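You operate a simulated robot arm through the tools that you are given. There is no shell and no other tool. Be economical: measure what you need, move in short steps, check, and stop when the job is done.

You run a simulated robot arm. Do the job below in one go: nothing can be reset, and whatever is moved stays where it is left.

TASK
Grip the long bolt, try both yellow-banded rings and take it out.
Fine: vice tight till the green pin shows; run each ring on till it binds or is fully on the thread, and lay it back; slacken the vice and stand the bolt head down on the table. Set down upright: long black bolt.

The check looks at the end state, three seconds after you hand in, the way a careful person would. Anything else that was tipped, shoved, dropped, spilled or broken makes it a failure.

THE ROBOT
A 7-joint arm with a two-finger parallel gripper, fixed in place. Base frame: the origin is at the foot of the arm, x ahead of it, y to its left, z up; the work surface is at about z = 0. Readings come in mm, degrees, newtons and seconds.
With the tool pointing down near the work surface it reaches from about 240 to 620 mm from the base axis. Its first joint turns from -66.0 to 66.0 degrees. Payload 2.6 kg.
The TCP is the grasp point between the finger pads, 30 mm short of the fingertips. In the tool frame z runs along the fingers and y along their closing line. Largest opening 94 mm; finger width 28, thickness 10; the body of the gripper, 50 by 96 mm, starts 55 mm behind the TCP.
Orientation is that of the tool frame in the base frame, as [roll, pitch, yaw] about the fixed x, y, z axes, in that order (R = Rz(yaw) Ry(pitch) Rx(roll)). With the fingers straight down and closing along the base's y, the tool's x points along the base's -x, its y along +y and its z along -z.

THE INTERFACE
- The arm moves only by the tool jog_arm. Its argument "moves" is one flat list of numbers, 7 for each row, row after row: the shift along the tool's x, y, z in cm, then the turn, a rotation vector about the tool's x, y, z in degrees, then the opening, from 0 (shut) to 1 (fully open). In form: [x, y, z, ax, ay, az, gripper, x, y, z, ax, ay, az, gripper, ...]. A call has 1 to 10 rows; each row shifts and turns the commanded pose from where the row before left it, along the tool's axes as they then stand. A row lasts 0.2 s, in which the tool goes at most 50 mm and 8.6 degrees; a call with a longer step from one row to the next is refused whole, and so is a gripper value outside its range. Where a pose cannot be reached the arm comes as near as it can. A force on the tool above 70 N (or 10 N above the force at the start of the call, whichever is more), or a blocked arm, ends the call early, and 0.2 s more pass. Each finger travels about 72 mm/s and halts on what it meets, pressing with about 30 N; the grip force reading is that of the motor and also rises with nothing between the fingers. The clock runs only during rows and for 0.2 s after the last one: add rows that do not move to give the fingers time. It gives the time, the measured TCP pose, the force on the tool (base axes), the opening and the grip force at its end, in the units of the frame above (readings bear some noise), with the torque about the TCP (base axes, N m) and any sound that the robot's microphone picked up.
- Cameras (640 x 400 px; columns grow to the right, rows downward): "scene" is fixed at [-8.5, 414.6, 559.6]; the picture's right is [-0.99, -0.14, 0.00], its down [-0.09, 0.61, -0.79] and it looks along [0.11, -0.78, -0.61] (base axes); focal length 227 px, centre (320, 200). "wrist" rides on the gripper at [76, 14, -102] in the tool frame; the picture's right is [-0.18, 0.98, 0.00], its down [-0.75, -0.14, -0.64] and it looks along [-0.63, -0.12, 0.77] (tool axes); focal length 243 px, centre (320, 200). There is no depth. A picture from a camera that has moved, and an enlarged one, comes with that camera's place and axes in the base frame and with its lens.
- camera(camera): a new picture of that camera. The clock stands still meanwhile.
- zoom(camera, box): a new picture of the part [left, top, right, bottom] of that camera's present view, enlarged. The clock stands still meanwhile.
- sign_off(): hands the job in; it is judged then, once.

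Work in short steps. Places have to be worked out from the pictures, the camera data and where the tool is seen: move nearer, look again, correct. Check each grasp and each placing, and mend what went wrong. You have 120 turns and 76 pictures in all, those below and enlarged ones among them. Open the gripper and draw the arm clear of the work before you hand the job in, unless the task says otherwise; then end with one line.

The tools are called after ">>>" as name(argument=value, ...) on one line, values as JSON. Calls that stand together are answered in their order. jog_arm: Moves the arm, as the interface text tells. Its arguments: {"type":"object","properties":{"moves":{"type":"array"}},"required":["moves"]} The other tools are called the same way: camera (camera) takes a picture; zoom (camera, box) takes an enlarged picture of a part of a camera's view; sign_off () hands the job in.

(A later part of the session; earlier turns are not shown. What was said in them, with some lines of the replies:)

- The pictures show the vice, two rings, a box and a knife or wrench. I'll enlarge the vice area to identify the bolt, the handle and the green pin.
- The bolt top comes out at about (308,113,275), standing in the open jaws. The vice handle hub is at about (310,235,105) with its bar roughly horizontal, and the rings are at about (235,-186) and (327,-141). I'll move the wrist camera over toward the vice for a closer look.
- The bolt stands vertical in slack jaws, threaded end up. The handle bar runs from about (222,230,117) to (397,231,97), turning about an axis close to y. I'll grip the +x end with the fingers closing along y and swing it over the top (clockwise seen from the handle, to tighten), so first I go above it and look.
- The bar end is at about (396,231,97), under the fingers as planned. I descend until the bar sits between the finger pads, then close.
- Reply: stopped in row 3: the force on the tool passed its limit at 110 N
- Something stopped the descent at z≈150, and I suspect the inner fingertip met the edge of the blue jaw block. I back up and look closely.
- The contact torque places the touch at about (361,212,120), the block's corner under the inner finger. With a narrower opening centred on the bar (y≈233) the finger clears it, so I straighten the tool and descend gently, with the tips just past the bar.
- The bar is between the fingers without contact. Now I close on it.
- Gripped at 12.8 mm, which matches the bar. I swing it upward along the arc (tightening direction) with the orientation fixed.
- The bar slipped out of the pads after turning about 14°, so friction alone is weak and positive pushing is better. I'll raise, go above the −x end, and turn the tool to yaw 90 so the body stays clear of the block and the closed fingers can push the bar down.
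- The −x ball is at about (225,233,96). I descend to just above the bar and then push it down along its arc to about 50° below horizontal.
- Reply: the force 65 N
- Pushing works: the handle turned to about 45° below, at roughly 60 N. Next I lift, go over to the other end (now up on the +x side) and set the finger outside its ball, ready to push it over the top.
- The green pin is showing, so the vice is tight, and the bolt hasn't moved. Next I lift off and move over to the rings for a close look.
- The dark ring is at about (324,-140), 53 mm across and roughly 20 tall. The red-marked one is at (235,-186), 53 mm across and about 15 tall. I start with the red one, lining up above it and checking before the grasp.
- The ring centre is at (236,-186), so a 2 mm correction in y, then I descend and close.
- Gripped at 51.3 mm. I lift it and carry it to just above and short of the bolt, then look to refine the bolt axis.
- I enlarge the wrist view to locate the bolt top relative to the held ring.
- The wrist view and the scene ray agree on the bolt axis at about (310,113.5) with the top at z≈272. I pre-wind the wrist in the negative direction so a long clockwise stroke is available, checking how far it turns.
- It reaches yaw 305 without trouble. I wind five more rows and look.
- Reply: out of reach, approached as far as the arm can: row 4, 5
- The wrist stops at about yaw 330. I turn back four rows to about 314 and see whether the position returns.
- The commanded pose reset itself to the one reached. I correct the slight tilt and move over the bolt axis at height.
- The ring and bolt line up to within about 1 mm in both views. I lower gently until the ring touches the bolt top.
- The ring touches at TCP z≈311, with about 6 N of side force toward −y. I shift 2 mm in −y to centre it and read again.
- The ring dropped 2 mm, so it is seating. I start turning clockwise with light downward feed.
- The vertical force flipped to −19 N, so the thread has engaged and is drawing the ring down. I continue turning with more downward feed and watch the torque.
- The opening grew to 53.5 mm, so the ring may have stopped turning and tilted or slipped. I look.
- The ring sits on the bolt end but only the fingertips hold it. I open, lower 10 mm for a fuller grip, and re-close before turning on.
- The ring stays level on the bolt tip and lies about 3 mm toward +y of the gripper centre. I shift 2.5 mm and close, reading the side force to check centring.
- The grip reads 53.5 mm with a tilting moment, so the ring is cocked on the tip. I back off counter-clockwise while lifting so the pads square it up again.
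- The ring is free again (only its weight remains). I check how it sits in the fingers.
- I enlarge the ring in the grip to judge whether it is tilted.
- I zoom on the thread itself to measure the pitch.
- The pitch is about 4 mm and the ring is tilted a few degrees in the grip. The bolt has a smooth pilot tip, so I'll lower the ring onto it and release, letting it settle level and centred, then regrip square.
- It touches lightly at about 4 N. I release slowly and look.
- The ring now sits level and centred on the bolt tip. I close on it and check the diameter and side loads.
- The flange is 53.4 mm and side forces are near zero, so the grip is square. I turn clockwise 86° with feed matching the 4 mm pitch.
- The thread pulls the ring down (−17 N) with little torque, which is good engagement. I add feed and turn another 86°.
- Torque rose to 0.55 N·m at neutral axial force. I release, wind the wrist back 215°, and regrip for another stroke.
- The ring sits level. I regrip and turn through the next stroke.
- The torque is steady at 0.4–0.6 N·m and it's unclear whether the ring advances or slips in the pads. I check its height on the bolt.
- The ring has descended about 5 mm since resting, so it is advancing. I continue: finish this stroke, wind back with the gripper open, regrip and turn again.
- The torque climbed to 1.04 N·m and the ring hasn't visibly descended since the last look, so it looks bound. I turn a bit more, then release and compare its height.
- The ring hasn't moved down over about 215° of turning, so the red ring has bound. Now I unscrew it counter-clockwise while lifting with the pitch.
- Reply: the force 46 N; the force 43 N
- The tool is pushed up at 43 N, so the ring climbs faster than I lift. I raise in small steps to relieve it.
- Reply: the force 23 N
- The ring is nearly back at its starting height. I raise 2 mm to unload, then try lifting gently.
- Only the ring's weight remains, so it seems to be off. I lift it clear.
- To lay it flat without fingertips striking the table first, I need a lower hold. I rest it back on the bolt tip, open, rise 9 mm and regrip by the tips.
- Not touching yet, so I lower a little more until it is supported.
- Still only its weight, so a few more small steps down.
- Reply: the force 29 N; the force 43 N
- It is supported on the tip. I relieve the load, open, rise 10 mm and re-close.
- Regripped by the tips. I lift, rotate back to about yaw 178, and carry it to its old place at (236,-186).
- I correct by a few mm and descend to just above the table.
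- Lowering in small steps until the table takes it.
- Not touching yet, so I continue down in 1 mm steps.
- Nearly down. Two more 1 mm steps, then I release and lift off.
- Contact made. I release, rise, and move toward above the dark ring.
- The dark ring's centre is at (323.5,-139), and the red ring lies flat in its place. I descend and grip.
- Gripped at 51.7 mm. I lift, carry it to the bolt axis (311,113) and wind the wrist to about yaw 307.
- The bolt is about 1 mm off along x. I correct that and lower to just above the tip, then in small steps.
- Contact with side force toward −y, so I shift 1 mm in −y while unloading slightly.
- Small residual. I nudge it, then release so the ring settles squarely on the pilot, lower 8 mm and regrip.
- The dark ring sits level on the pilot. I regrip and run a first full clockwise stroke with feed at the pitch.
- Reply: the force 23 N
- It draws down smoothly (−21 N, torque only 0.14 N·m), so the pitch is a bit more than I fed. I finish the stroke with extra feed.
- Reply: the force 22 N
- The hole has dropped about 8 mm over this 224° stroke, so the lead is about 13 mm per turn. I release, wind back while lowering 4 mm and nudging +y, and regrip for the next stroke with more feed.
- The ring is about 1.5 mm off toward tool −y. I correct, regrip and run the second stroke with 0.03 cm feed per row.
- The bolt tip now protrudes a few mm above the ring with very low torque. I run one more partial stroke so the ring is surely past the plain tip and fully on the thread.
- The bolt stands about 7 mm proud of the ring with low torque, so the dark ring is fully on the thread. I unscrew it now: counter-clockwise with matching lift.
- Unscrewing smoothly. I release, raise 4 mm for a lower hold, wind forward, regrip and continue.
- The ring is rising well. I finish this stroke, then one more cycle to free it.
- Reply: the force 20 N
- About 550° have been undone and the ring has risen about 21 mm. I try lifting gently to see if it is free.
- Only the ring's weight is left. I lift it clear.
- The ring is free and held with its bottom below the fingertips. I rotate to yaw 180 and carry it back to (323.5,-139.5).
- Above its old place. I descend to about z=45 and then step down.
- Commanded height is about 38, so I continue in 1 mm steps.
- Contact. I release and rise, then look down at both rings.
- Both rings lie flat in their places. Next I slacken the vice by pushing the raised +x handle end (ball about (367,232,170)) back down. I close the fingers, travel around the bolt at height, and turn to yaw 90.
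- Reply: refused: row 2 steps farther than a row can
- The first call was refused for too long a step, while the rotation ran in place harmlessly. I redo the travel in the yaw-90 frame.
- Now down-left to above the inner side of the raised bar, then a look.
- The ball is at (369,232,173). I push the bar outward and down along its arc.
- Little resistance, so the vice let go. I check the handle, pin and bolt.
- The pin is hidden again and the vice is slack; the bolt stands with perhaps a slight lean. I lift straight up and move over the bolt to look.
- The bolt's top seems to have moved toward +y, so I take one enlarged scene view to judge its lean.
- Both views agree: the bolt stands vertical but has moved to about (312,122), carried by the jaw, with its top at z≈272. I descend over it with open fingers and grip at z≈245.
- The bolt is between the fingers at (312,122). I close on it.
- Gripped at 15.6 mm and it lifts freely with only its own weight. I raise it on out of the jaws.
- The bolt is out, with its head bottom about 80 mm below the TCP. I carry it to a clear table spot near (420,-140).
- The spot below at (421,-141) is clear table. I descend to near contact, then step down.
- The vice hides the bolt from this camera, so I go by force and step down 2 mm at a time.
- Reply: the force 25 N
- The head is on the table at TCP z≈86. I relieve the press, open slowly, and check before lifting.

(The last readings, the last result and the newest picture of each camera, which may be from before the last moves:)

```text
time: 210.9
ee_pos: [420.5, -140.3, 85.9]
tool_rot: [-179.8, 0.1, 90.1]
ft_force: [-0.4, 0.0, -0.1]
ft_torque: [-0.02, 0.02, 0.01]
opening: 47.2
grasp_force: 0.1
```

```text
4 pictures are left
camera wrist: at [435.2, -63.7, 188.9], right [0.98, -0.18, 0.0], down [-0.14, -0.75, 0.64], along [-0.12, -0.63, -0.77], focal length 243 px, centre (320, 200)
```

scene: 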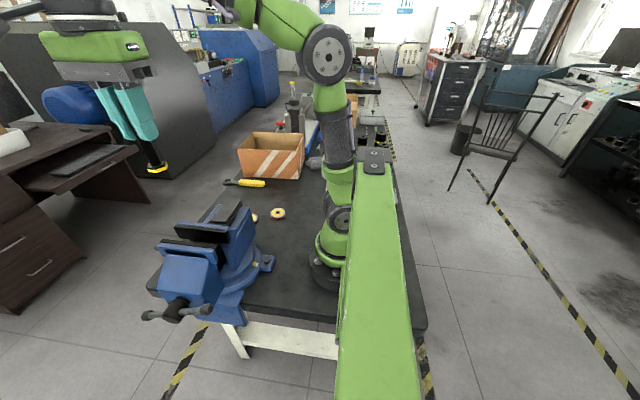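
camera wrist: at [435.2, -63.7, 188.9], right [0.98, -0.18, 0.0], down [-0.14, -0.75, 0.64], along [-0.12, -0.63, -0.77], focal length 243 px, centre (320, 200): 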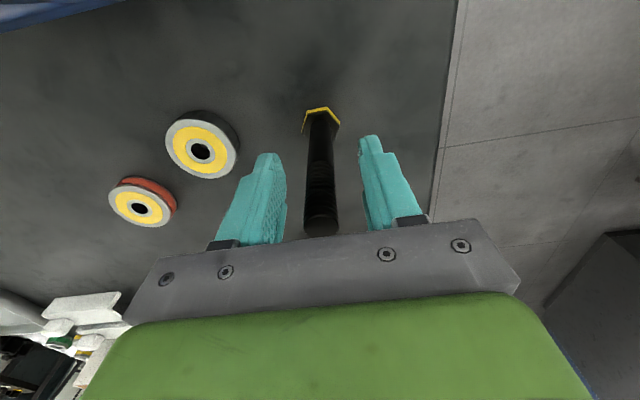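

The bolt stands upright, head down, free between the open fingers. I lift straight up and away, then do a final check.

>>> jog_arm(moves=[0, 0, -3, 0, 0, 0, 0.5, 0, 0, -4, 0, 0, 0, 0.5, 0, 0, -4.5, 0, 0, 0, 0.5, 0, 0, -4.5, 0, 0, 0, 0.5, 0, 0, -4.5, 0, 0, 0, 0.5, 0, 0, -4.5, 0, 0, 0, 0.5, 0, -4, 0, 0, 0, 0, 0.6, 0, -4, 0, 0, 0, 0, 0.8, 0, 0, 0, 0, 0, 0, 0.8])

>>> camera(camera="wrist")

>>> camera(camera="scene")

```text
time: 212.9
ee_pos: [339.1, -139.8, 337.2]
tool_rot: [-179.9, 0.0, 90.0]
ft_force: [0.2, -0.1, 0.0]
ft_torque: [0.03, 0.0, -0.02]
opening: 75.1
grasp_force: 0.1
```

```text
3 pictures are left
camera wrist: at [354.0, -62.7, 440.1], right [0.98, -0.18, 0.0], down [-0.14, -0.75, 0.64], along [-0.12, -0.63, -0.77], focal length 243 px, centre (320, 200)
```

wrist: 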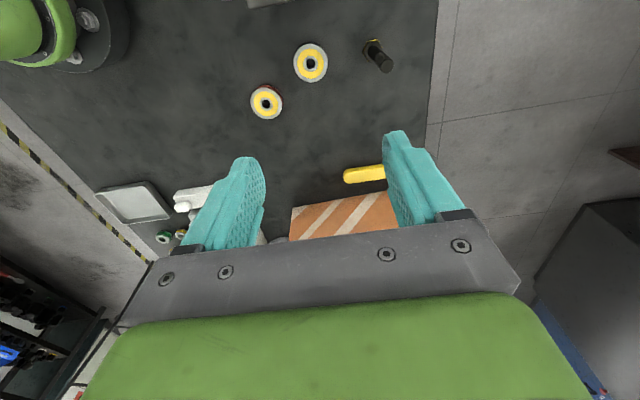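

```text
2 pictures are left
```

scene: 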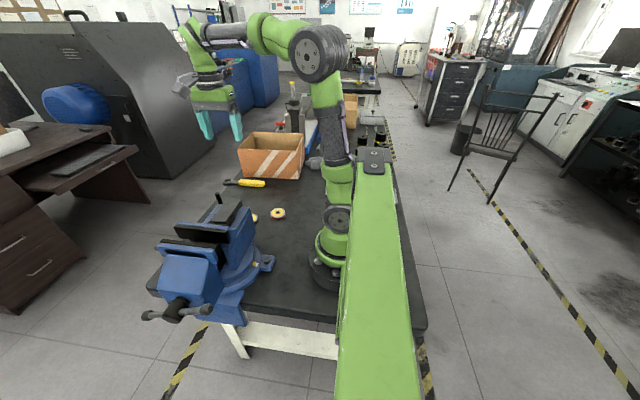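

The bolt stands upright on the table, both rings are flat in their places, the vice is slack, and the arm is open and clear. I hand in.

>>> sign_off()

```text
The job is handed in.
```

The long bolt was clamped until the green pin showed, and both rings were tried and laid back flat. The red-marked ring bound after about 5 mm and the dark one ran fully onto the thread. The vice is slack again and the bolt stands head down on clear table.
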